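You operate a simulated robot arm through the tools that you are given. There is no shell and no other tool.

You are at the controls of a simulated robot arm. One attempt, no reset.

TASK
Switch off and unplug the table lamp, then mop the spill off the cart top.
Fine: switch first, lay the plug on the cart top, use the grey cloth and lay it back.
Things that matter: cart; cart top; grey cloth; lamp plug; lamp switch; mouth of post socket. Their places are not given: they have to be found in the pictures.

It is judged by the outcome, as a careful person would: the job done as asked, and still so three seconds after it is handed in. It fails if anything else is knocked over, pushed out of place, dropped, spilled or broken. Flat cloth is picked up by pressing the open fingertips on it (5 to 10 N) and closing them slowly along it; thin cloth reads only 2 to 8 mm in the jaws.

THE ROBOT
A 6-joint arm with a two-finger parallel gripper, fixed in place. Base frame: the origin is at the foot of the arm, x ahead of it, y to its left, z up. Readings come in mm, rad, newtons and seconds.
Its first joint turns from -2.897 to 2.897 rad. Payload 3.43 kg.
Tool frame: the origin (TCP) lies between the finger pads and is the grasp point; the fingertips stand 34 mm ahead of it; z points along the fingers, y is the line along which they close. The gripper opens to 128 mm. The fingers are 24 mm wide and 12 mm thick; the gripper's body (48 by 130 mm) begins 96 mm behind the TCP.
Orientation is that of the tool frame in the base frame, as [roll, pitch, yaw] about the fixed x, y, z axes, in that order (R = Rz(yaw) Ry(pitch) Rx(roll)). With the fingers straight down and closing along the base's y, the tool's x points along the base's -x, its y along +y and its z along -z.

THE INTERFACE
- The arm moves only by the tool apply_moves. Its argument "commands" is one flat list of numbers, 7 for each row, row after row: the shift along the tool's x, y, z in units of 50 mm (1.0 is 50 mm), then the turn, a rotation vector about the tool's x, y, z in units of 4 degrees (1.0 is 4 degrees), then the gripper command, from -1 (fully open) to 1 (shut), values between in proportion. In form: [tx, ty, tz, rx, ry, rz, grip, tx, ty, tz, rx, ry, rz, grip, ...]. A call has 1 to 20 rows; each row shifts and turns the commanded pose from where the row before left it, along the tool's axes as they then stand. A call with a number of a shift or a turn outside -1 to 1 is refused whole. Each row takes 0.2 s and may step no farther than 50 mm and 0.15 rad from the row before; otherwise, or with a gripper value out of range, the whole call is refused. A pose out of reach is approached as far as the arm can. The call stops where the force on the tool passes 40 N (or 10 N more than at its start, if that is more) or the arm is blocked; 0.2 s more then pass. The fingers move at their own pace (about 153 mm/s each) and stop on an object; they squeeze with about 32 N. The grip force told is the motor's: it shows also when the fingers shut on nothing. Time passes only in rows, and 0.2 s behind the last, so rows that do not move let the fingers close. The reply holds the time, the measured pose of the TCP, the force on the tool along the base axes, the opening and the grip force, in the units named above and with some noise, with the torque about the TCP (base axes, N m) and any sound that the robot's microphone picked up.
- Cameras (640 x 400 px; columns grow to the right, rows downward): "scene" is fixed at [219.8, 498.2, 1422.8]; the picture's right is [-0.49, -0.87, 0.00], its down [-0.56, 0.31, -0.77] and it looks along [0.67, -0.37, -0.64] (base axes); focal length 316 px, centre (320, 200). "wrist" rides on the gripper at [76, -11, -160] in the tool frame; the picture's right is [0.15, 0.99, 0.00], its down [-0.88, 0.13, -0.46] and it looks along [-0.45, 0.07, 0.89] (tool axes); focal length 234 px, centre (320, 200).
- get_image(camera): a new picture of that camera. The clock stands still meanwhile.
- pixel_to_xyz(camera, pixels): for up to 12 pixels [column, row] of the newest picture of that camera ("zoom" is the newest enlarged one), the place [x, y, z] in the base frame of the surface seen there, good to about 2 mm. The clock stands still meanwhile.
- zoom(camera, box): a new picture of the part [left, top, right, bottom] of that camera's present view, enlarged. The clock stands still meanwhile.
- finish_job(): hands the job in; it is judged then, once.

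Unless the task says otherwise, let go and move clear before handing in.

The tools are called as name(argument=value, ...) on one line, values as JSON. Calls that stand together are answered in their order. apply_moves: Moves the arm, as the interface text tells. Its arguments: {"type":"object","properties":{"commands":{"type":"array","items":{"type":"number"}}},"required":["commands"]} The other tools are called the same way: get_image (camera) takes a picture; pixel_to_xyz (camera, pixels) gives the place of the surface under pixels of a picture; zoom (camera, box) takes an enlarged picture of a part of a camera's view; finish_job () hands the job in.

At the start:

```text
clock: 0.0
tcp_pos: [608.5, 22.4, 1156.2]
orientation: [-3.141, 0.0, -3.141]
ft_force: [0.0, -0.2, -0.4]
ft_torque: [0.03, -0.01, -0.01]
width: 128.3
grip_force: 0.1
```

scene: 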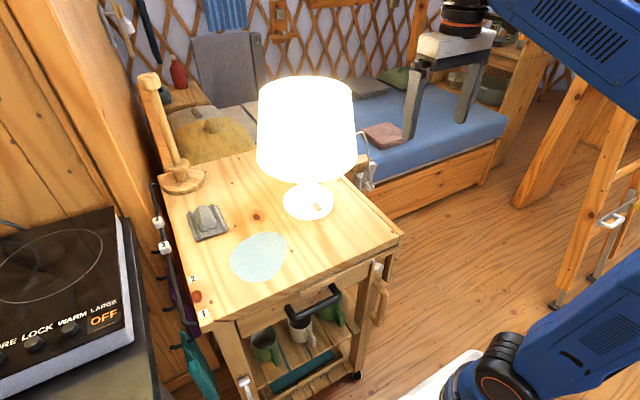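
wrist: 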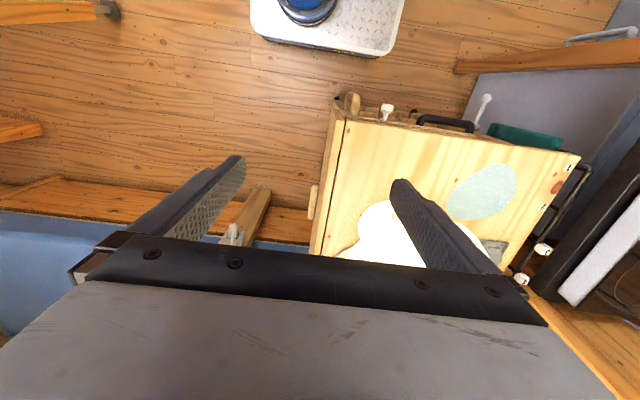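

The scene shows the cart with a lit lamp (around pixel 307,150), a spill (258,256), a grey cloth (208,222), and plugs at the left side of the cart (158,222 / 165,248) and something near (368,175). I'll zoom in on these for detail.

zoom(camera="scene", box=[130, 60, 290, 160])

zoom(camera="scene", box=[130, 160, 290, 260])

zoom(camera="scene", box=[270, 120, 430, 220])

zoom(camera="scene", box=[130, 240, 290, 340])

zoom(camera="scene", box=[270, 220, 430, 320])

```text
4.00 times, centred on (210, 110) of scene
```

zoom: 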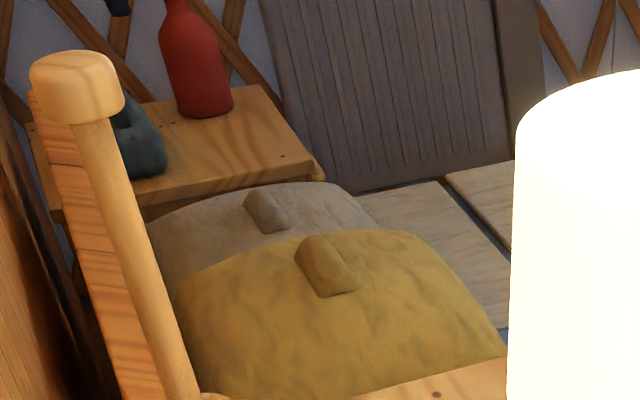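

```text
4.00 times, centred on (210, 210) of scene
```

zoom: 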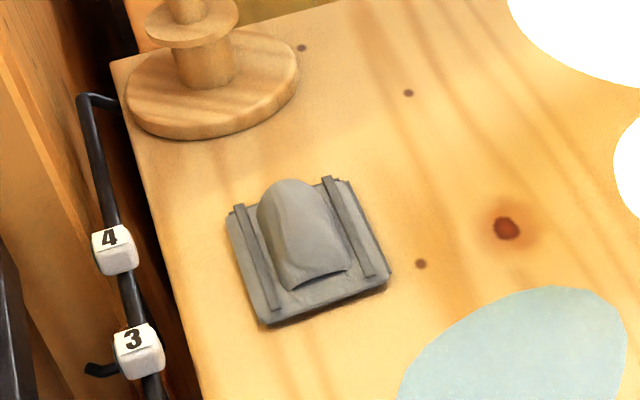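

```text
4.00 times, centred on (350, 170) of scene
```

zoom: 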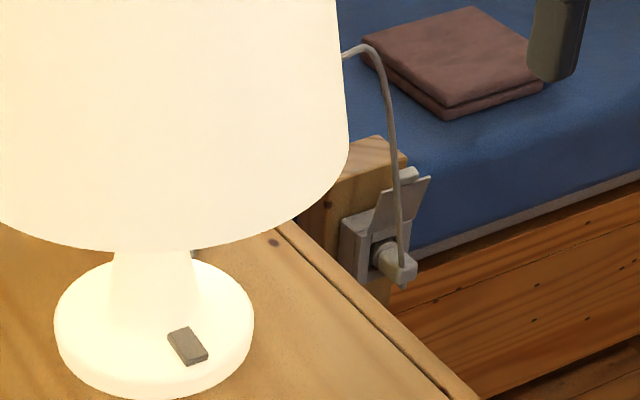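

```text
4.00 times, centred on (210, 290) of scene
```

zoom: 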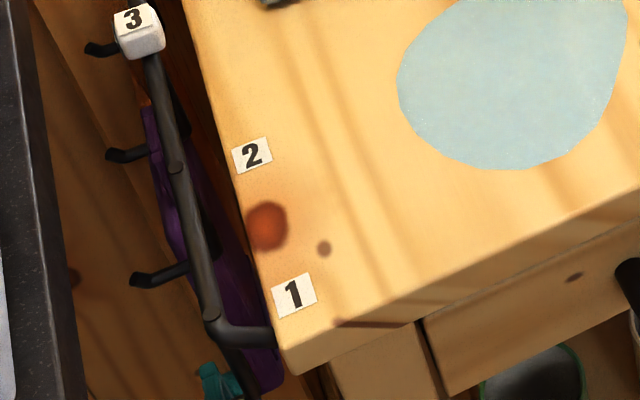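

```text
4.00 times, centred on (350, 270) of scene
```

zoom: 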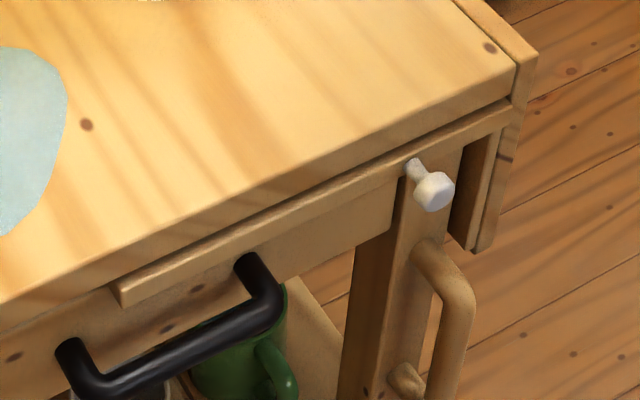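

The switch looks like the grey rocker on the lamp base near scene (317,206), the plug sits in a flap-covered socket on a post near (369,185), and the grey cloth is near (208,222). I'll get coordinates for these.

get_image(camera="scene")

pixel_to_xyz(camera="scene", pixels=[[317, 206], [310, 210], [285, 210], [371, 187], [365, 183], [372, 172], [360, 180], [208, 222], [258, 256], [182, 180], [402, 235], [202, 328]])

zoom(camera="scene", box=[340, 120, 404, 200])

zoom(camera="scene", box=[280, 170, 344, 230])

```text
taken
```

scene: 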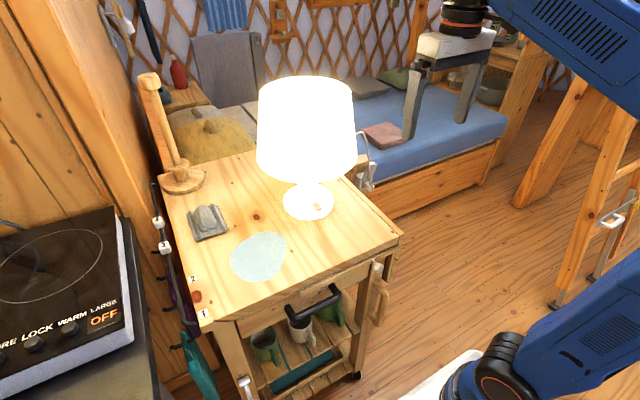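

```text
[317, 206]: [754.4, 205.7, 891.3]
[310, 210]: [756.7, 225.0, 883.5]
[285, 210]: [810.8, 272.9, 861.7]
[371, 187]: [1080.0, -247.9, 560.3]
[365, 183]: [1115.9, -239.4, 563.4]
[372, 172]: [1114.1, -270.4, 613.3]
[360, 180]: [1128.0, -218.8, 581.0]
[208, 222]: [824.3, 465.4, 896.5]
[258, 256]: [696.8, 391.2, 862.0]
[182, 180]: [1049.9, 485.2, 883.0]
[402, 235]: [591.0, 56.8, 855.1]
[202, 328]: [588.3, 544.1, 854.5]
```

```text
5.00 times, centred on (372, 160) of scene
```

zoom: 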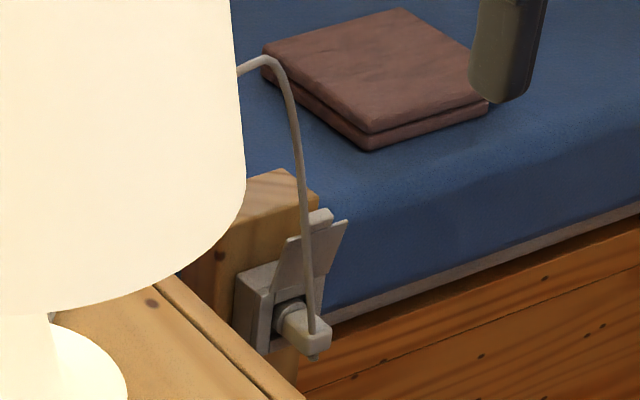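

```text
6.67 times, centred on (312, 200) of scene
```

zoom: 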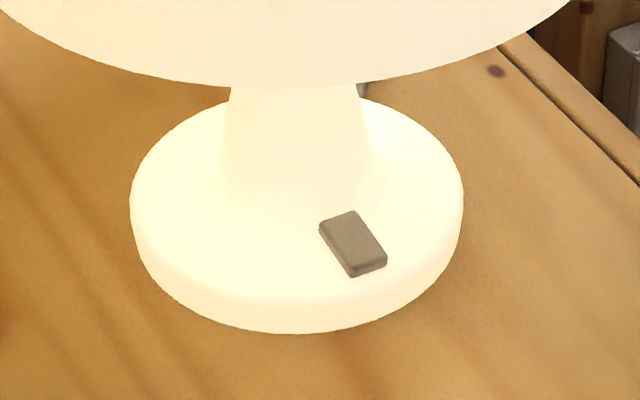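

The plug reads about (1080,-248,560), with the switch near (754,206,891). I need the lampshade geometry and more detail on the plug, flap and cord, so I'll sample more pixels.

pixel_to_xyz(camera="scene", pixels=[[307, 181], [290, 180], [325, 180], [262, 165], [352, 165], [305, 80], [262, 95], [350, 95], [310, 217], [330, 205], [285, 198], [300, 190]])

zoom(camera="scene", box=[348, 150, 396, 198])

pixel_to_xyz(camera="zoom", pixels=[[320, 200], [320, 210]])

pixel_to_xyz(camera="scene", pixels=[[480, 320], [600, 150], [600, 330], [330, 290], [500, 150], [420, 180], [383, 135], [368, 160], [160, 195], [145, 80], [355, 330], [320, 380]])

```text
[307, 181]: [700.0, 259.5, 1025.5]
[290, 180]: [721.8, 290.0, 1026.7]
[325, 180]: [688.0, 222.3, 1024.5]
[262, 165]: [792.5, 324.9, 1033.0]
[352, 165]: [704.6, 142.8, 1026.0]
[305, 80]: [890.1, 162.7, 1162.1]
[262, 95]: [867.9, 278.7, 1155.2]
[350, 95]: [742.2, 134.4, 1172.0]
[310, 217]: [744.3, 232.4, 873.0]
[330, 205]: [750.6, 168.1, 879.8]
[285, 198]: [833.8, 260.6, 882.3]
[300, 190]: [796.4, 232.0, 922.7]
```

```text
8.33 times, centred on (372, 174) of scene
```

zoom: 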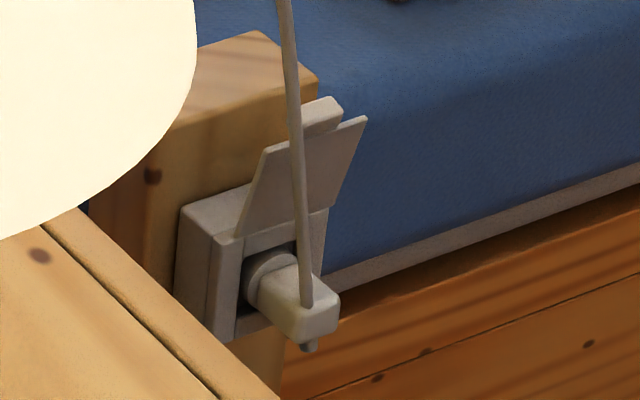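

```text
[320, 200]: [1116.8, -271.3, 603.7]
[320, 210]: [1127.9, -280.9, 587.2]
```

```text
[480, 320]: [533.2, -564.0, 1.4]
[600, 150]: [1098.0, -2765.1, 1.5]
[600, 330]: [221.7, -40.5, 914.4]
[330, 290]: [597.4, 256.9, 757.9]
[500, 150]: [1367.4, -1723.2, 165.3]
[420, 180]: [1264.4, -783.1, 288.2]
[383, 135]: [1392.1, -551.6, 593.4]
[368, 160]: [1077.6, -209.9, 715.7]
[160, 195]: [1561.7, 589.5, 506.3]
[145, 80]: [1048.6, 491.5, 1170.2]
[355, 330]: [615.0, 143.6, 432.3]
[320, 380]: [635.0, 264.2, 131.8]
```

The scene zoom shows the plug end at zoom pixel (310,315) with the cord rising from it, and the flap above at (300,165). I'll re-zoom and sample the socket face and plug to work out orientation.

zoom(camera="scene", box=[356, 166, 392, 196])

pixel_to_xyz(camera="zoom", pixels=[[320, 200], [300, 250]])

```text
13.33 times, centred on (374, 181) of scene
```

zoom: 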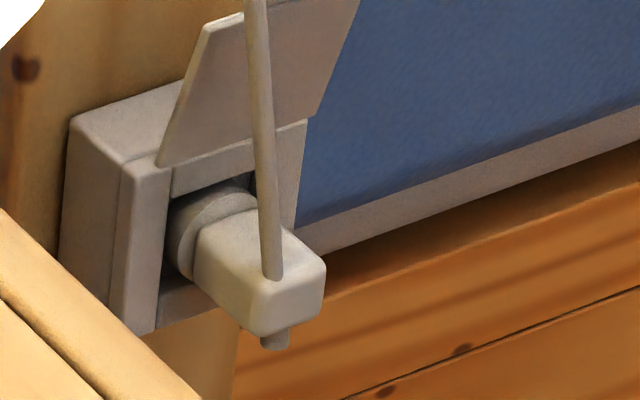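

```text
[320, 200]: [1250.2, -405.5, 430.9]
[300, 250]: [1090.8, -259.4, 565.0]
```

pixel_to_xyz(camera="zoom", pixels=[[145, 200], [140, 290], [130, 170], [205, 170], [290, 150], [225, 245], [250, 290], [300, 300], [305, 255], [275, 342], [95, 200], [180, 310]])

pixel_to_xyz(camera="zoom", pixels=[[215, 40], [195, 140], [330, 50], [300, 100], [268, 260], [262, 150], [255, 20], [185, 290], [215, 210], [240, 205], [200, 265], [140, 120]])

```text
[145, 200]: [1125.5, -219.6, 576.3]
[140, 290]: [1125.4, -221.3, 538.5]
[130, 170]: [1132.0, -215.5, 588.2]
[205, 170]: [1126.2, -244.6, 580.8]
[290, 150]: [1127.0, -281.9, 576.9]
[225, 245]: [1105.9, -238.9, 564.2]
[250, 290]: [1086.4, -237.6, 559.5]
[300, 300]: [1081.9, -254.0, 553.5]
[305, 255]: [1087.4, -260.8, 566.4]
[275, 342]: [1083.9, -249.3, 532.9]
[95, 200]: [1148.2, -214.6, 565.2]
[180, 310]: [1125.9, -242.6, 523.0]
```

```text
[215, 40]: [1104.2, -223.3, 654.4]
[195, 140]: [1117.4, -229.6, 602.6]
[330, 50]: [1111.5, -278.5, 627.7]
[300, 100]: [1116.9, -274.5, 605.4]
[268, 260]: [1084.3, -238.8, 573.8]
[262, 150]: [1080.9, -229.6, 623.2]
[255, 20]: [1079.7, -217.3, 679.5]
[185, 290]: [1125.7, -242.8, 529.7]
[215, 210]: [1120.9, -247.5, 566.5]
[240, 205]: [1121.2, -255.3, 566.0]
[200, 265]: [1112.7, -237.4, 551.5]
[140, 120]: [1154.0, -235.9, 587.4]
```

The socket face is at x≈1125 facing -x, with the plug body about x 1081–1112, y -238 to -261, z 543–568 and the cord rising at the rear. I'll check the wrist view for the cloth and the lamp switch.

zoom(camera="wrist", box=[420, 150, 580, 290])

zoom(camera="scene", box=[180, 190, 240, 250])

pixel_to_xyz(camera="zoom", pixels=[[320, 200], [330, 160], [330, 100], [220, 120], [220, 200], [260, 290], [430, 260], [400, 120], [380, 180], [240, 150], [340, 250], [300, 80]])

```text
2.86 times, centred on (500, 220) of wrist
```

zoom: 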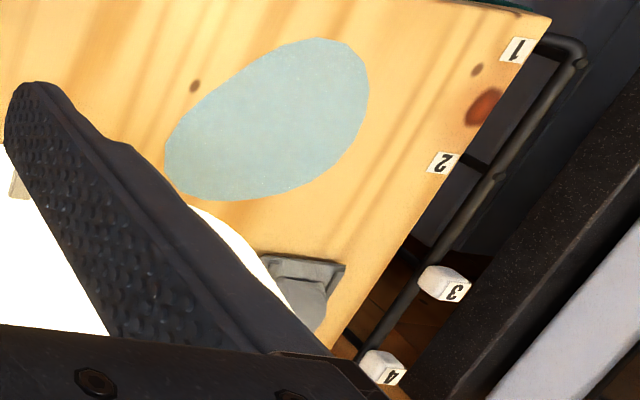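

```text
6.67 times, centred on (210, 220) of scene
```

zoom: 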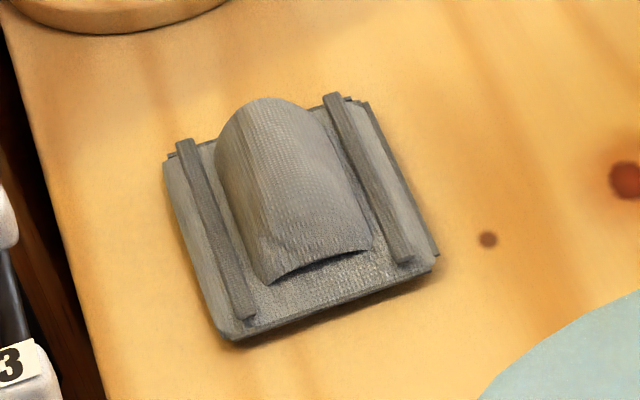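

```text
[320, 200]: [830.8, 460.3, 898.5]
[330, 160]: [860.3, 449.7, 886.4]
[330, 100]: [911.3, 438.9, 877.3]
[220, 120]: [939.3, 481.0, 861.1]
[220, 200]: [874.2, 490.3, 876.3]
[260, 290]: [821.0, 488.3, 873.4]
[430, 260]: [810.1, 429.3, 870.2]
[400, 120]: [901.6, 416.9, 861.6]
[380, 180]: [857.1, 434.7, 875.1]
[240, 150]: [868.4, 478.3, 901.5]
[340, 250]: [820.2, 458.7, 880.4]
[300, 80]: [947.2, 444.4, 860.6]
```

The cloth is a folded pad around x 805–910, y 425–500 with a hump to z≈900, and the cart top is z≈861. I'll now move level with the lamp (y≈205), lower a little and tilt the tool about 40° forward to look at the switch under the shade.

apply_moves(commands=[0.3, 0.9, 0, 0, 0, 0, 1, 0.3, 0.9, 0, 0, 0, 0, 1, 0, 0.9, 0.5, 0, 0, 0, 1, 0, 0.9, 0.5, 0, 0, 0, 1, 0, 0, 0.5, 0, -1, 0, 1, 0, 0, 0, 0, -1, 0, 1, 0, 0, 0, 0, -1, 0, 1, 0, 0, 0, 0, -1, 0, 1, 0, 0, 0, 0, -1, 0, 1, 0, 0, 0, 0, -1, 0, 1, 0, 0, 0, 0, -1, 0, 1, 0, 0, 0, 0, -1, 0, 1])

get_image(camera="wrist")

get_image(camera="scene")

```text
refused: row 3 steps farther than a row can; nothing moved
```

```text
taken
```

wrist: 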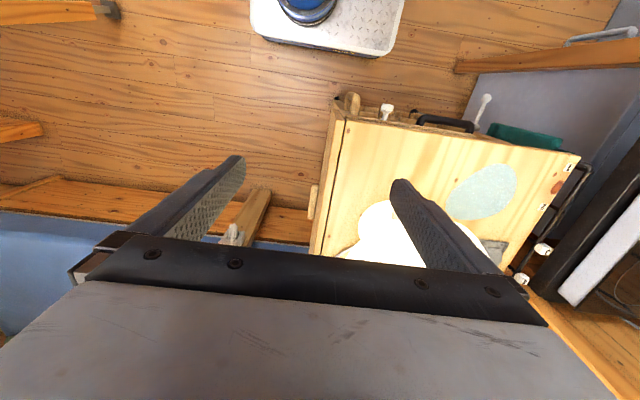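

```text
taken
```

scene: 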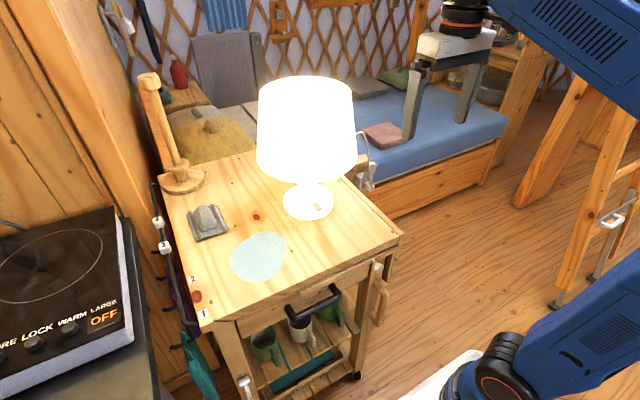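

The call was refused since row 3 combined shifts over 50 mm; nothing moved. I'll resend with smaller combined steps.

apply_moves(commands=[0.2, 0.9, 0, 0, 0, 0, 1, 0.2, 0.9, 0, 0, 0, 0, 1, 0.2, 0.9, 0, 0, 0, 0, 1, 0, 0.9, 0.3, 0, 0, 0, 1, 0, 0, 0.5, 0, -1, 0, 1, 0, 0, 0.5, 0, -1, 0, 1, 0, 0, 0, 0, -1, 0, 1, 0, 0, 0, 0, -1, 0, 1, 0, 0, 0, 0, -1, 0, 1, 0, 0, 0, 0, -1, 0, 1, 0, 0, 0, 0, -1, 0, 1, 0, 0, 0, 0, -1, 0, 1])

get_image(camera="wrist")

get_image(camera="scene")

```text
clock: 2.6
tcp_pos: [581.2, 203.0, 1090.4]
orientation: [-3.141, 0.561, 3.14]
ft_force: [-0.5, 1.1, 0.2]
ft_torque: [-0.03, -0.01, -0.02]
width: 0.0
grip_force: 32.0
```

```text
taken
```

wrist: 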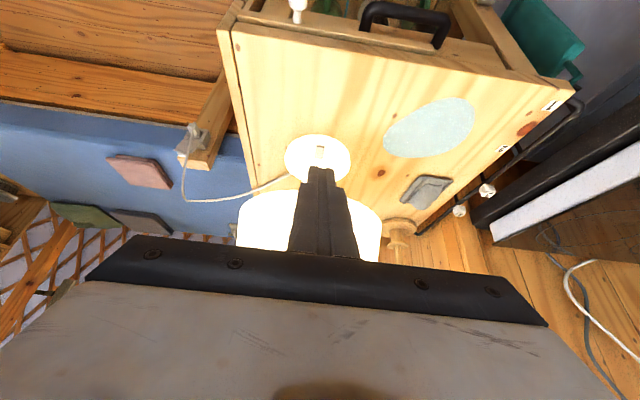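

```text
taken
```

scene: 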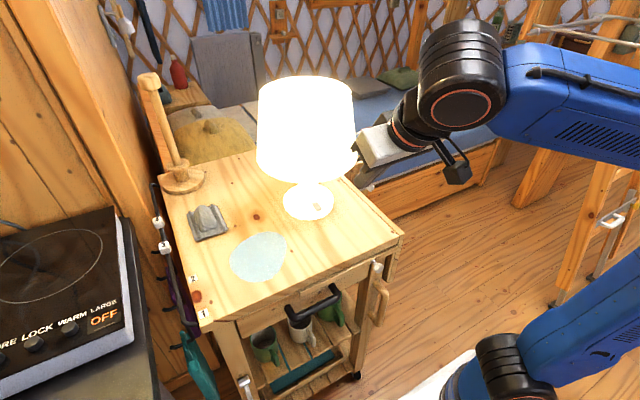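

The tool is now tilted about 32°, and the wrist view shows the lamp base at (318,158) with a small switch at (320,155), and the cord running left to the post at (190,140). I'll zoom on the switch and the plug.

zoom(camera="wrist", box=[280, 130, 360, 180])

pixel_to_xyz(camera="zoom", pixels=[[320, 200], [310, 180], [330, 230]])

zoom(camera="wrist", box=[160, 110, 320, 210])

```text
8.00 times, centred on (320, 155) of wrist
```

zoom: 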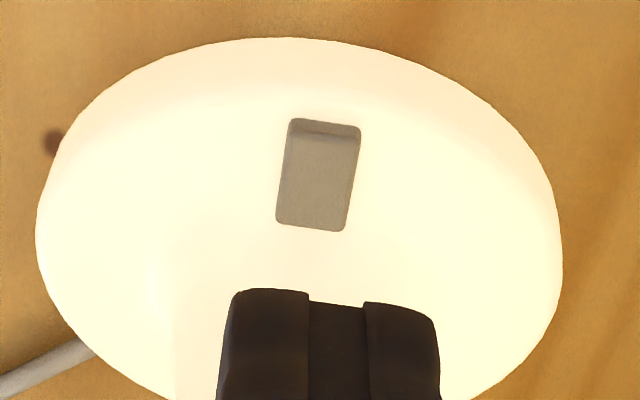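

```text
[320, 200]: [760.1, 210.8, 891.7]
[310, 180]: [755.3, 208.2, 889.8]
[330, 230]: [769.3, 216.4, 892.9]
```

```text
4.00 times, centred on (240, 160) of wrist
```

zoom: 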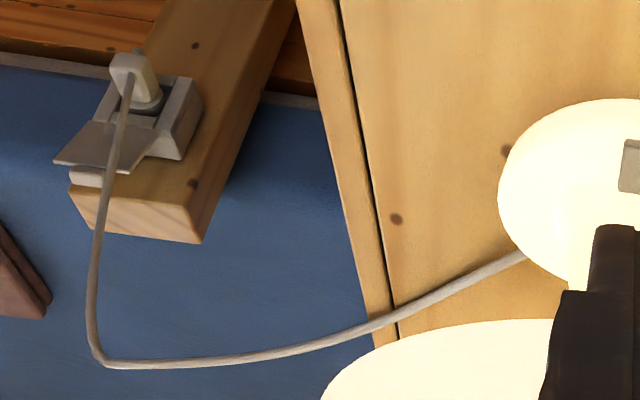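

The switch rocker corners are at zoom pixels (292,118), (360,128), (345,232), (275,222). I'll sample its surface heights and the surrounding base to see which end is raised.

zoom(camera="wrist", box=[300, 138, 340, 168])

pixel_to_xyz(camera="zoom", pixels=[[320, 200], [320, 150], [310, 180], [310, 220], [300, 240], [330, 110], [280, 120], [290, 270], [230, 200], [400, 200], [380, 260], [330, 60]])

```text
13.33 times, centred on (320, 153) of wrist
```

zoom: 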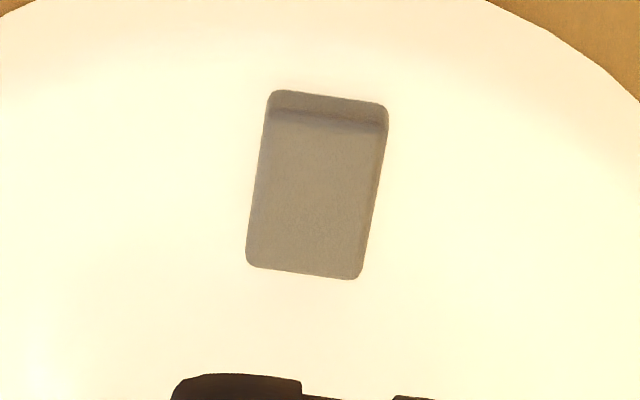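

```text
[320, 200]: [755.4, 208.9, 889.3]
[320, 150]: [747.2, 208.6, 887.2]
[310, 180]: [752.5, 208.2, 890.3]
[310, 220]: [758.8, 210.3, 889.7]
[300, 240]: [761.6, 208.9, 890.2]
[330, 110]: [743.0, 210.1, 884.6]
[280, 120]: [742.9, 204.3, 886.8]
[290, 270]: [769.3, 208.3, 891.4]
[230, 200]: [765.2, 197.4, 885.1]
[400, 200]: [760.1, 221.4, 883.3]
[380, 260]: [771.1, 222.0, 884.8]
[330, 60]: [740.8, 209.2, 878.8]
```

The rocker spans about x 743–770 at y≈209, rising from z 887 at the front to 891 at the rear, so the rear end (toward the stem) looks raised. I'll check the stem's surface to make sure a fingertip fits, and check shade clearance.

zoom(camera="scene", box=[290, 175, 334, 215])

pixel_to_xyz(camera="zoom", pixels=[[260, 130], [280, 150], [300, 170], [310, 190], [320, 210], [330, 225], [330, 150], [330, 190], [345, 225], [360, 255], [370, 280], [330, 110]])

```text
10.00 times, centred on (312, 195) of scene
```

zoom: 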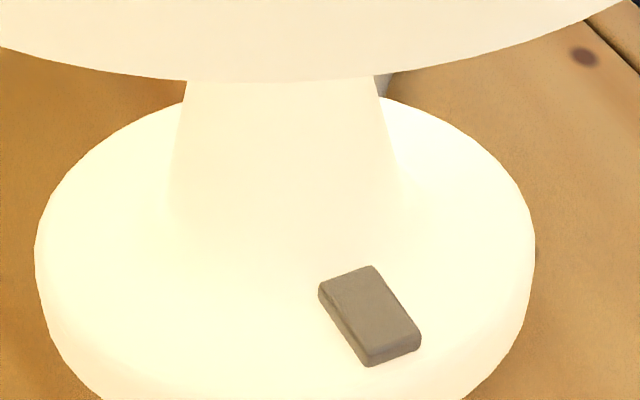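

```text
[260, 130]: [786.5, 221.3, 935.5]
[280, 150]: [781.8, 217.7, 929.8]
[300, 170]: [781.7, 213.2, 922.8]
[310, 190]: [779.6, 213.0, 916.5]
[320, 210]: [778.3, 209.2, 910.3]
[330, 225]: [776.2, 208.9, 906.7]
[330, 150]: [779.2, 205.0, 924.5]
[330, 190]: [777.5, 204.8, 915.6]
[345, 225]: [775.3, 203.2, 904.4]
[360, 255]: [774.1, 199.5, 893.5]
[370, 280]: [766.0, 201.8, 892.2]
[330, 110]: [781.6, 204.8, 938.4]
```

The stem front is at x≈774–780, so I'll come in low with about 64° tilt and press at x≈762 with the closed fingertips' lower edge. First I'll rotate further and lower in front of the cart.

apply_moves(commands=[0, 0, 0, 0, -1, 0, 1, 0, 0, 0, 0, -1, 0, 1, 0, 0, 0, 0, -1, 0, 1, 0, 0, 0, 0, -1, 0, 1, 0, 0, 0, 0, -1, 0, 1, 0, 0, 0, 0, -1, 0, 1, 0, 0, 0, 0, -1, 0, 1, 0, 0, 0, 0, -1, 0, 1])

```text
clock: 4.4
tcp_pos: [581.0, 201.5, 1089.9]
orientation: [-3.139, 1.118, -3.14]
ft_force: [0.3, -0.6, 0.0]
ft_torque: [0.01, 0.02, -0.01]
width: 0.0
grip_force: 31.8
```

Orientation is now 64° forward tilt at (581,201.5,1090). Next I lower to z≈928 in front of the cart at y≈209.5, then advance to x≈715.

apply_moves(commands=[0.687, 0.04, 0.44, 0, 0, 0, 1, 0.687, 0.04, 0.44, 0, 0, 0, 1, 0.687, 0.04, 0.44, 0, 0, 0, 1, 0.687, 0.04, 0.44, 0, 0, 0, 1, 0, 0, 0, 0, 0, 0, 1])

get_image(camera="wrist")

get_image(camera="scene")

```text
clock: 5.6
tcp_pos: [600.0, 211.1, 927.9]
orientation: [-3.14, 1.116, 3.141]
ft_force: [0.1, 0.7, -1.3]
ft_torque: [-0.01, 0.0, 0.01]
width: 0.0
grip_force: 31.6
```

```text
taken
```

wrist: 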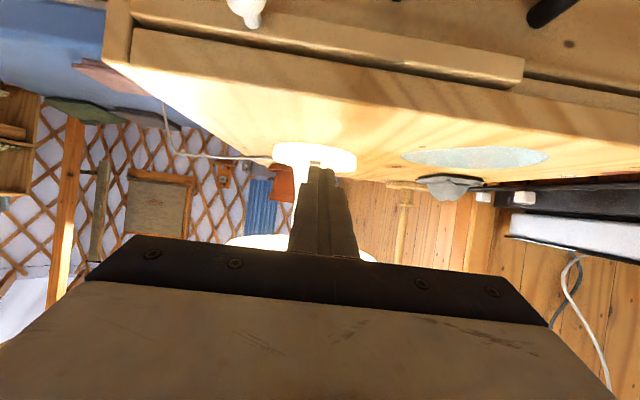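

```text
taken
```

scene: 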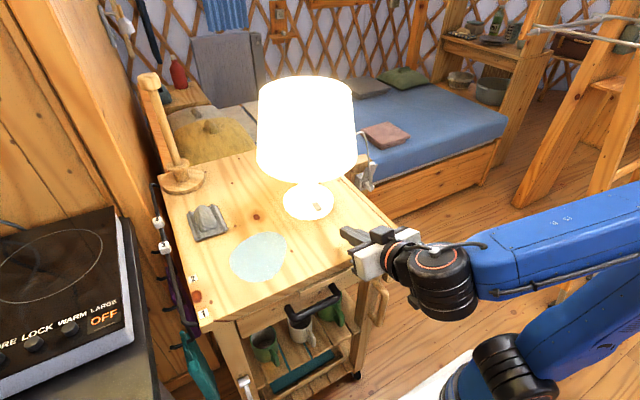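

The arm is in front of the cart with the switch visible edge-on near wrist (316,162). I'll zoom there to verify the rocker's tilt before advancing.

zoom(camera="wrist", box=[270, 135, 366, 195])

pixel_to_xyz(camera="zoom", pixels=[[300, 172], [302, 180], [305, 188], [297, 165], [200, 180], [330, 192], [310, 150]])

```text
6.67 times, centred on (318, 165) of wrist
```

zoom: 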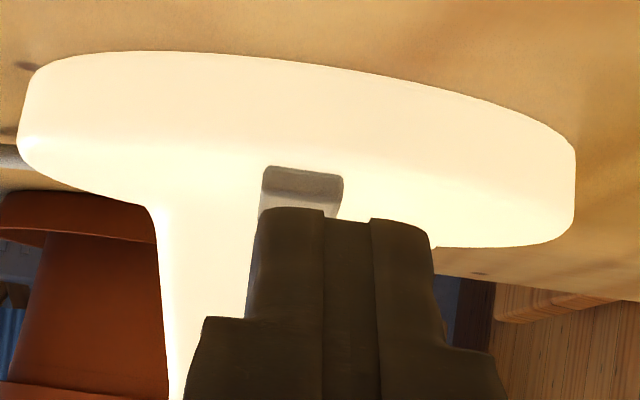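

```text
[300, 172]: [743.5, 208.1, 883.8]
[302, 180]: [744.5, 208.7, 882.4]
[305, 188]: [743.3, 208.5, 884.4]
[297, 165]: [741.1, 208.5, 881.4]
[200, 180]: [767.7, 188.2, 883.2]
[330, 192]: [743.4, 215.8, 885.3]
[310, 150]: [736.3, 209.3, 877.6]
```

The rocker's front end is low (z≈884) and the rear high, confirming pressing the rear end. I'll advance along +x to hover about 10 mm above the rear of the rocker.

apply_moves(commands=[-0.3, -0.01, 0.616, 0, 0, 0, 1, -0.3, -0.01, 0.616, 0, 0, 0, 1, -0.3, 0, 0.616, 0, 0, 0, 1, -0.3, 0, 0.616, 0, 0, 0, 1, 0, 0, 0, 0, 0, 0, 1])

zoom(camera="wrist", box=[270, 115, 366, 195])

zoom(camera="scene", box=[260, 140, 400, 240])

```text
clock: 6.8
tcp_pos: [735.2, 212.5, 927.5]
orientation: [-3.141, 1.117, -3.141]
ft_force: [-1.2, -0.1, -1.0]
ft_torque: [0.03, 0.02, 0.02]
width: 0.0
grip_force: 31.9
```

```text
5.00 times, centred on (318, 155) of wrist
```

zoom: 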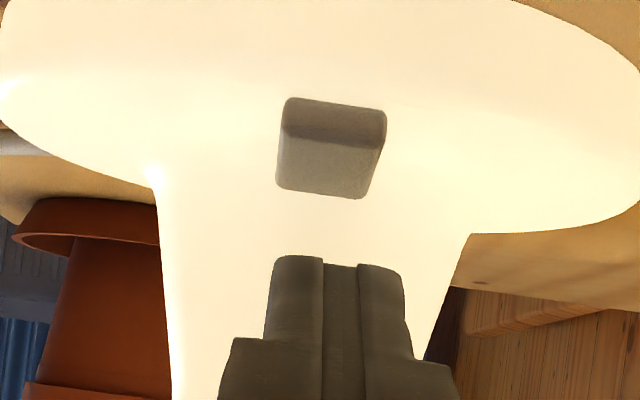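

```text
4.00 times, centred on (330, 190) of scene
```

zoom: 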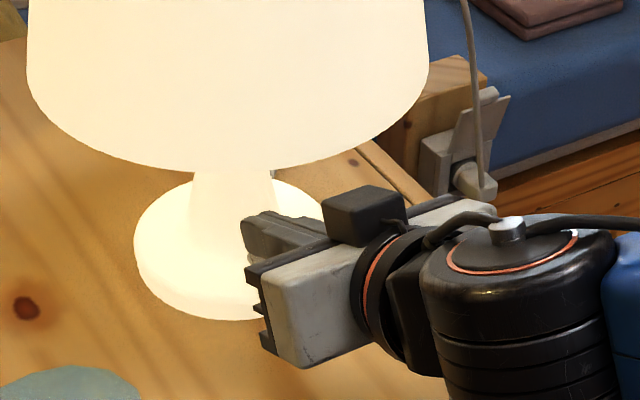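

The fingers hover above the switch (wrist zoom shows the rocker at (330,145) and fingertips at (335,262)). Before pressing I want to identify the dark cube beside the gripper in the scene view near (341,194).

get_image(camera="scene")

pixel_to_xyz(camera="scene", pixels=[[341, 194], [336, 190], [346, 196], [320, 222], [312, 200], [325, 195], [317, 206], [352, 205], [355, 193], [380, 220]])

```text
taken
```

scene: 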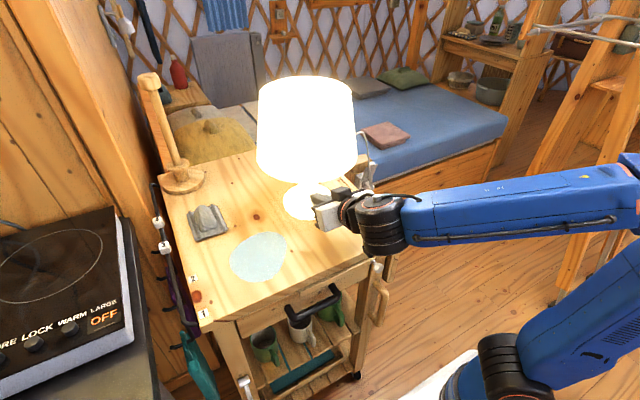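

```text
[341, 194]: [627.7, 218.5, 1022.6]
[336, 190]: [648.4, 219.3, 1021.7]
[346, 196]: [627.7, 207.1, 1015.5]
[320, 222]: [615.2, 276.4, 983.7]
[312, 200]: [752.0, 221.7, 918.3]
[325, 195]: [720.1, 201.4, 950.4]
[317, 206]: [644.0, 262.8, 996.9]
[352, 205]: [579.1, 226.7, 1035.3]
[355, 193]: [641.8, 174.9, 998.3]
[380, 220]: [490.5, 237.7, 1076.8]
```

The cube is part of the gripper's upper housing at (628–648, 218, 1022), about 40 mm short of the shade rim, so pressing down is safe. I'll lower slowly onto the rocker's rear end.

apply_moves(commands=[0.072, 0, 0.035, 0, 0, 0, 1, 0.072, 0, 0.035, 0, 0, 0, 1, 0.036, 0, 0.0175, 0, 0, 0, 1, 0.036, 0, 0.0175, 0, 0, 0, 1])

```text
clock: 7.8
tcp_pos: [736.5, 208.8, 916.1]
orientation: [3.14, 1.117, -3.141]
ft_force: [-0.1, -0.4, 0.9]
ft_torque: [0.0, -0.04, 0.0]
width: 0.0
grip_force: 32.0
```

The lower edge of the fingertips should be near z≈890, just at the rocker; force is still about zero. I'll continue down in 1 mm steps.

apply_moves(commands=[0.018, 0, 0.0088, 0, 0, 0, 1, 0.018, 0, 0.0088, 0, 0, 0, 1])

```text
clock: 8.4
tcp_pos: [735.9, 209.2, 914.5]
orientation: [3.14, 1.119, 3.14]
ft_force: [4.2, 2.2, 7.4]
ft_torque: [0.03, -0.29, -0.04]
width: 0.0
grip_force: 31.8
```

Contact is made: 7.4 N upward, no click yet. I'll press 1–2 mm further.

apply_moves(commands=[0.018, 0, 0.0088, 0, 0, 0, 1])

zoom(camera="wrist", box=[270, 115, 366, 195])

```text
clock: 8.8
tcp_pos: [735.8, 209.0, 914.1]
orientation: [3.141, 1.119, 3.141]
ft_force: [10.7, -1.7, 17.3]
ft_torque: [-0.02, -0.71, -0.08]
width: 0.0
grip_force: 32.2
```

```text
5.00 times, centred on (318, 155) of wrist
```

zoom: 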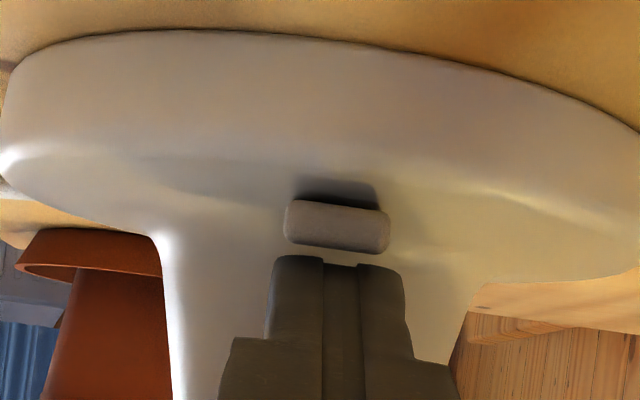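

The lamp is dark and the rocker has flipped (front end now raised in the wrist zoom), so the switch is off. I'll lift straight up, then back out along -x.

apply_moves(commands=[-0.09, 0, -0.044, 0, 0, 0, 1, -0.18, 0, -0.0876, 0, 0, 0, 1, -0.18, 0, -0.0876, 0, 0, 0, 1, 0.3, 0, -0.616, 0, 0, 0, 1, 0.3, 0, -0.616, 0, 0, 0, 1, 0.3, 0, -0.616, 0, 0, 0, 1, 0.3, 0, -0.616, 0, 0, 0, 1, 0, 0, 0, 0, 0, 0, 1])

get_image(camera="scene")

get_image(camera="wrist")

```text
clock: 10.6
tcp_pos: [598.7, 208.6, 940.4]
orientation: [-3.141, 1.116, -3.142]
ft_force: [-0.8, 0.0, 0.1]
ft_torque: [0.03, 0.03, -0.02]
width: 0.0
grip_force: 32.1
```

```text
taken
```

scene: 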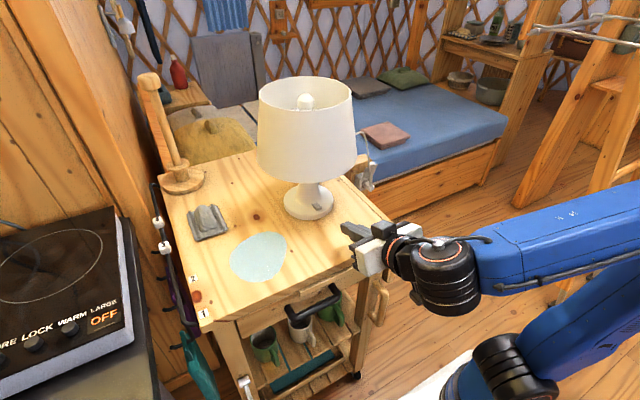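

```text
taken
```

wrist: 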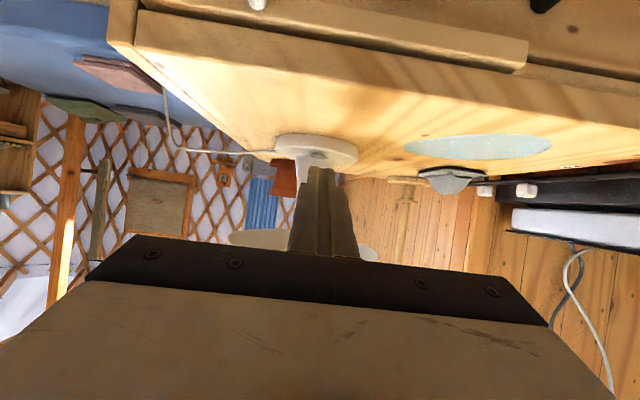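

The lamp is off and hasn't visibly moved. Next is the plug; I'll sample the cord in the wrist view (pixels along (165,95)–(275,152)) to learn its route.

zoom(camera="wrist", box=[130, 60, 290, 170])

pixel_to_xyz(camera="wrist", pixels=[[172, 148], [190, 150], [210, 151], [230, 152], [250, 153], [270, 151]])

zoom(camera="scene", box=[260, 150, 400, 240])

```text
3.64 times, centred on (210, 115) of wrist
```

zoom: 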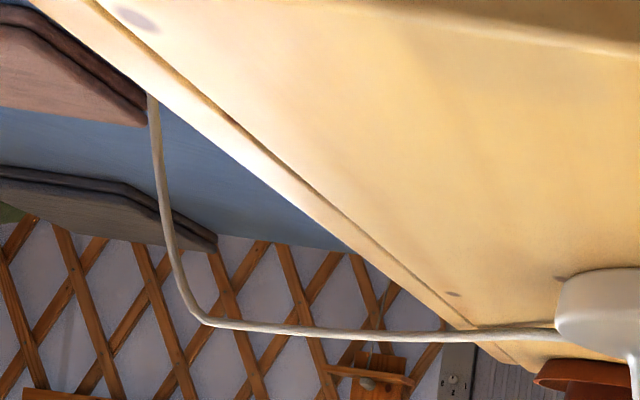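

```text
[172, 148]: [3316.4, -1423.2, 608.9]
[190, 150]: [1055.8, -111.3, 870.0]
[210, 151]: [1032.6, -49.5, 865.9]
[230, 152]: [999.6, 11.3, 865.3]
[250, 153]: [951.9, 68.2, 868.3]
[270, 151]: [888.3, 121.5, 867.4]
```

```text
4.44 times, centred on (330, 195) of scene
```

zoom: 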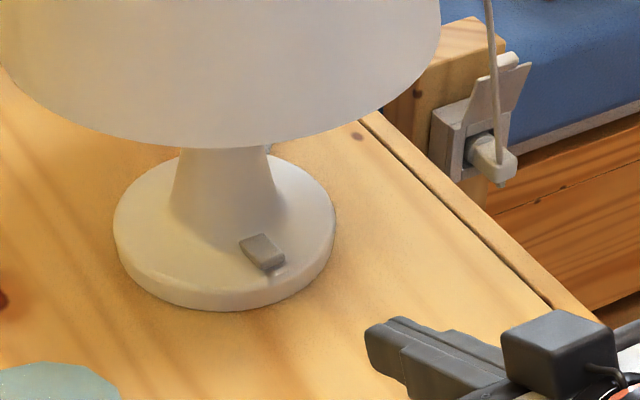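

The cord leaves the lamp at about (870,140,867), runs to roughly (1065,-140,870), then drops to the plug, so approaching the plug from -x at y≈-249 stays clear. I'll set tilt to 60°, open the fingers to about 52 mm, and move sideways to y≈-249.

apply_moves(commands=[0, -0.5, 0, 0, 1, 0, 0.2, 0, -0.95, 0, 0, 0, 0, 0.2, 0, -0.95, 0, 0, 0, 0, 0.2, 0, -0.95, 0, 0, 0, 0, 0.2, 0, -0.95, 0, 0, 0, 0, 0.2, 0, -0.95, 0, 0, 0, 0, 0.2, 0, -0.95, 0, 0, 0, 0, 0.2, 0, -0.95, 0, 0, 0, 0, 0.2, 0, -0.95, 0, 0, 0, 0, 0.2, 0, -0.95, 0, 0, 0, 0, 0.2, 0, -0.1, 0, 0, 0, 0, 0.2])

get_image(camera="scene")

get_image(camera="wrist")

```text
clock: 13.2
tcp_pos: [636.9, -144.5, 941.1]
orientation: [-3.142, 1.049, -2.841]
ft_force: [-0.1, -1.0, -0.5]
ft_torque: [-0.01, 0.01, -0.01]
width: 51.2
grip_force: 0.1
stopped in row 11: the arm was blocked; the commanded pose is now the measured one
```

```text
taken
```

scene: 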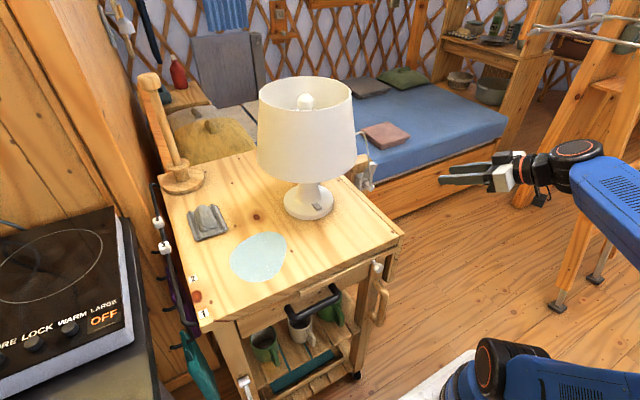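

```text
taken
```

wrist: 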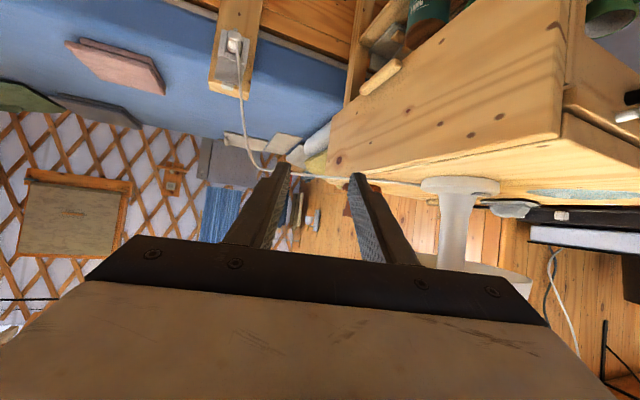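

The arm was blocked in free air (no force): it stopped at (637,-144.5,941) with the tool yawed about 17° toward +y, which looks like a wrist alignment (singularity) issue rather than contact. I'll zoom in on the scene to see the wrist configuration.

zoom(camera="scene", box=[420, 110, 640, 250])

pixel_to_xyz(camera="scene", pixels=[[600, 190], [620, 230], [580, 150], [545, 165], [560, 380], [500, 360], [600, 370], [635, 190]])

```text
2.86 times, centred on (530, 180) of scene
```

zoom: 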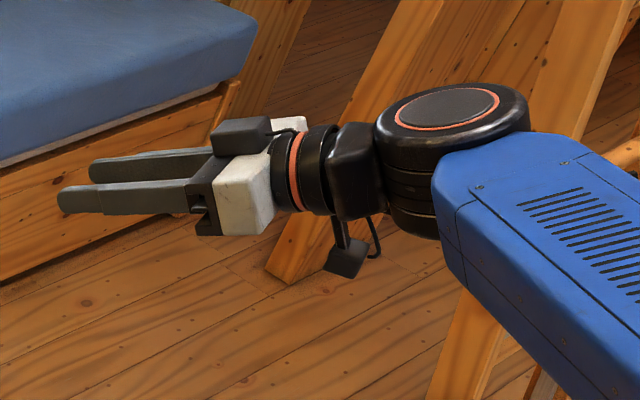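

```text
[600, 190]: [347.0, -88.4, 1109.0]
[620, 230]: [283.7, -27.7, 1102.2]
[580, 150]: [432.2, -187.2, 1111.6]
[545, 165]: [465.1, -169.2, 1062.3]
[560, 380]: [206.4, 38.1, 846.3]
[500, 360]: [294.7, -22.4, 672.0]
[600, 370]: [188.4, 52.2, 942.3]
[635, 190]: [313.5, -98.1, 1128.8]
```

The big wrist joint has rolled sideways, so the straight wrist/forearm alignment caused the block. I'll first bend the tool back to pointing straight down here in free air, which moves it away from that alignment.

apply_moves(commands=[0, 0, 0, 0, 1, 0, 0.2, 0, 0, 0, 0, 1, 0, 0.2, 0, 0, 0, 0, 1, 0, 0.2, 0, 0, 0, 0, 1, 0, 0.2, 0, 0, 0, 0, 1, 0, 0.2, 0, 0, 0, 0, 1, 0, 0.2, 0, 0, 0, 0, 1, 0, 0.2, 0, 0, 0, 0, 1, 0, 0.2, 0, 0, 0, 0, 1, 0, 0.2, 0, 0, 0, 0, 1, 0, 0.2])

get_image(camera="scene")

```text
clock: 15.4
tcp_pos: [637.2, -142.8, 940.1]
orientation: [3.141, 0.349, -2.842]
ft_force: [-0.1, -0.1, 0.0]
ft_torque: [-0.04, 0.0, 0.0]
width: 51.1
grip_force: 0.1
```

```text
taken
```

scene: 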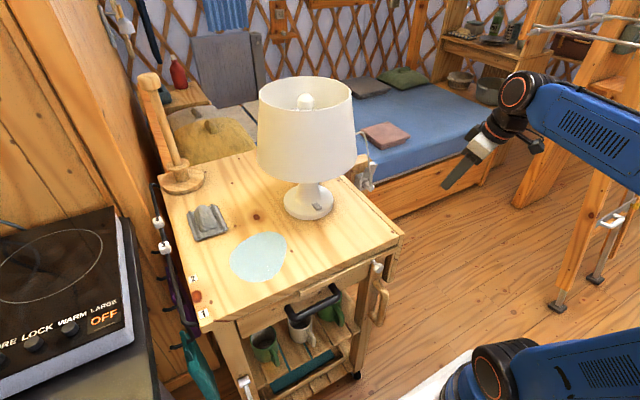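

The wrist followed cleanly: tool tilt is 20° with yaw still 17° to +y. I'll now yaw the tool to point along the arm's own direction (about -15°) and move to about (900,-240,700), clear of the cord.

apply_moves(commands=[0, 0, 0, 0.342, 0, 0.94, 0.2, 0, 0, 0, 0.342, 0, 0.94, 0.2, 0, 0, 0, 0.342, 0, 0.94, 0.2, 0, 0, 0, 0.342, 0, 0.94, 0.2, 0, 0, 0, 0.342, 0, 0.94, 0.2, 0, 0, 0, 0.342, 0, 0.94, 0.2, 0, 0, 0, 0.342, 0, 0.94, 0.2, 0, 0, 0, 0.342, 0, 0.94, 0.2, -0.45, -0.0665, 0.8025, 0, 0, 0, 0.2, -0.45, -0.0665, 0.8025, 0, 0, 0, 0.2, -0.45, -0.0665, 0.8025, 0, 0, 0, 0.2, -0.45, -0.0665, 0.8025, 0, 0, 0, 0.2, -0.45, -0.0665, 0.8025, 0, 0, 0, 0.2, -0.45, -0.0665, 0.8025, 0, 0, 0, 0.2, -0.45, -0.0665, 0.8025, 0, 0, 0, 0.2, -0.45, -0.0665, 0.8025, 0, 0, 0, 0.2])

get_image(camera="scene")

get_image(camera="wrist")

```text
clock: 18.8
tcp_pos: [899.7, -242.0, 702.7]
orientation: [3.141, 0.351, 2.883]
ft_force: [0.2, 0.0, 0.1]
ft_torque: [0.01, 0.03, -0.02]
width: 51.3
grip_force: 0.0
```

```text
taken
```

scene: 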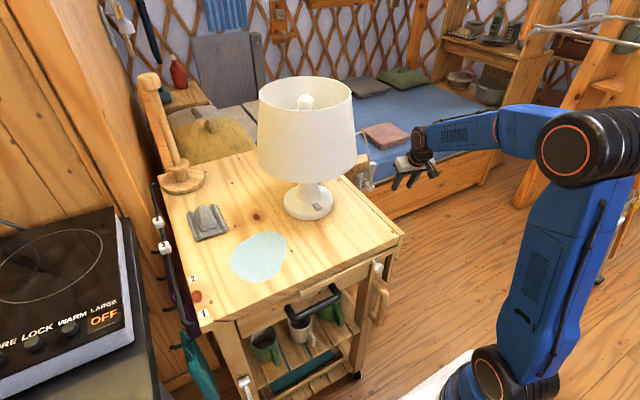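

```text
taken
```

wrist: 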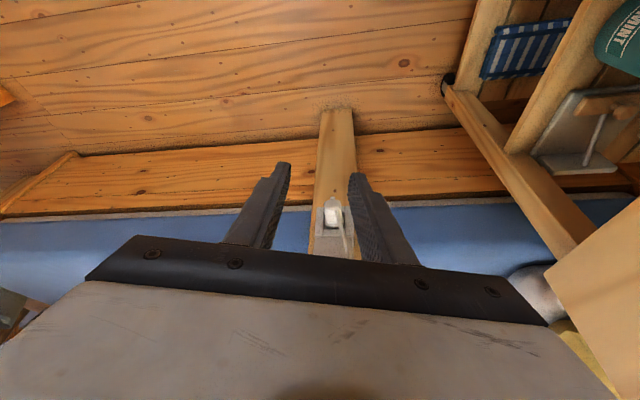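

The arm is well placed at (900,-242,703), with the plug and socket visible between the fingers at wrist (333,215). I'll now tilt the tool up in the arm's plane toward horizontal, TCP held.

apply_moves(commands=[0, 0, 0, 0, -1, 0, 0.2, 0, 0, 0, 0, -1, 0, 0.2, 0, 0, 0, 0, -1, 0, 0.2, 0, 0, 0, 0, -1, 0, 0.2, 0, 0, 0, 0, -1, 0, 0.2, 0, 0, 0, 0, -1, 0, 0.2, 0, 0, 0, 0, -1, 0, 0.2, 0, 0, 0, 0, -1, 0, 0.2, 0, 0, 0, 0, -1, 0, 0.2, 0, 0, 0, 0, -1, 0, 0.2])

get_image(camera="scene")

get_image(camera="wrist")

```text
clock: 21.0
tcp_pos: [899.8, -241.6, 701.7]
orientation: [3.14, 1.05, 2.883]
ft_force: [-0.2, -0.4, 0.5]
ft_torque: [0.03, -0.01, 0.0]
width: 51.2
grip_force: 0.0
```

```text
taken
```

scene: 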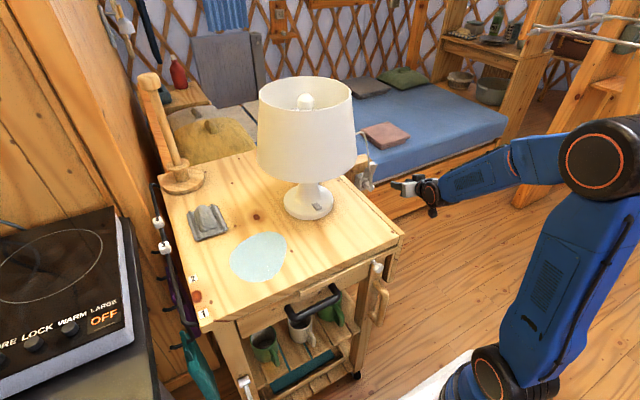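

```text
taken
```

wrist: 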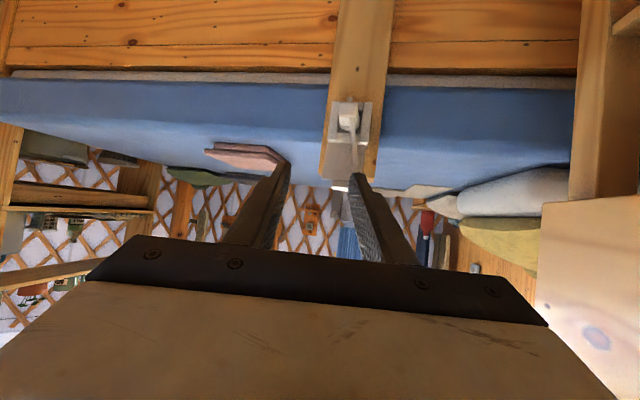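

The tilt to 60° went cleanly. I'll sample the forearm's direction (pixels (540,158), (470,180)) and the plug in the wrist view (345,115) to plan the yaw correction.

pixel_to_xyz(camera="scene", pixels=[[540, 158], [500, 170], [470, 182], [445, 190], [430, 190], [600, 160], [410, 188]])

zoom(camera="wrist", box=[300, 80, 400, 200])

pixel_to_xyz(camera="wrist", pixels=[[347, 115], [341, 118], [353, 118], [347, 125], [350, 105], [355, 135], [335, 125], [365, 110]])

```text
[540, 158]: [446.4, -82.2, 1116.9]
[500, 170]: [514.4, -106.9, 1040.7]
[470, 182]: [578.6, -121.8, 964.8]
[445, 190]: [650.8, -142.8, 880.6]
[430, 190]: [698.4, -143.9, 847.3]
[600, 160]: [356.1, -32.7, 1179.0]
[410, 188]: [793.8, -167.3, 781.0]
```

```text
3.33 times, centred on (350, 140) of wrist
```

zoom: 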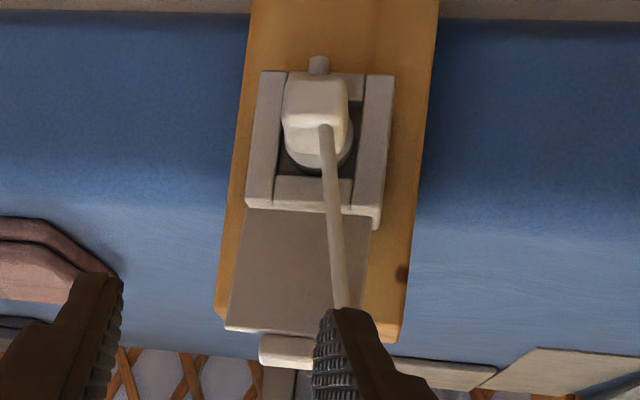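

```text
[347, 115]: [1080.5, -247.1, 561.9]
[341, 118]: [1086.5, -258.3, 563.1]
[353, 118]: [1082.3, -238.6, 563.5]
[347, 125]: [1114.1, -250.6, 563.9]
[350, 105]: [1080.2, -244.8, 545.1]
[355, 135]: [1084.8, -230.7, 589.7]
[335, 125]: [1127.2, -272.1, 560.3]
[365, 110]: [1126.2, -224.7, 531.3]
```

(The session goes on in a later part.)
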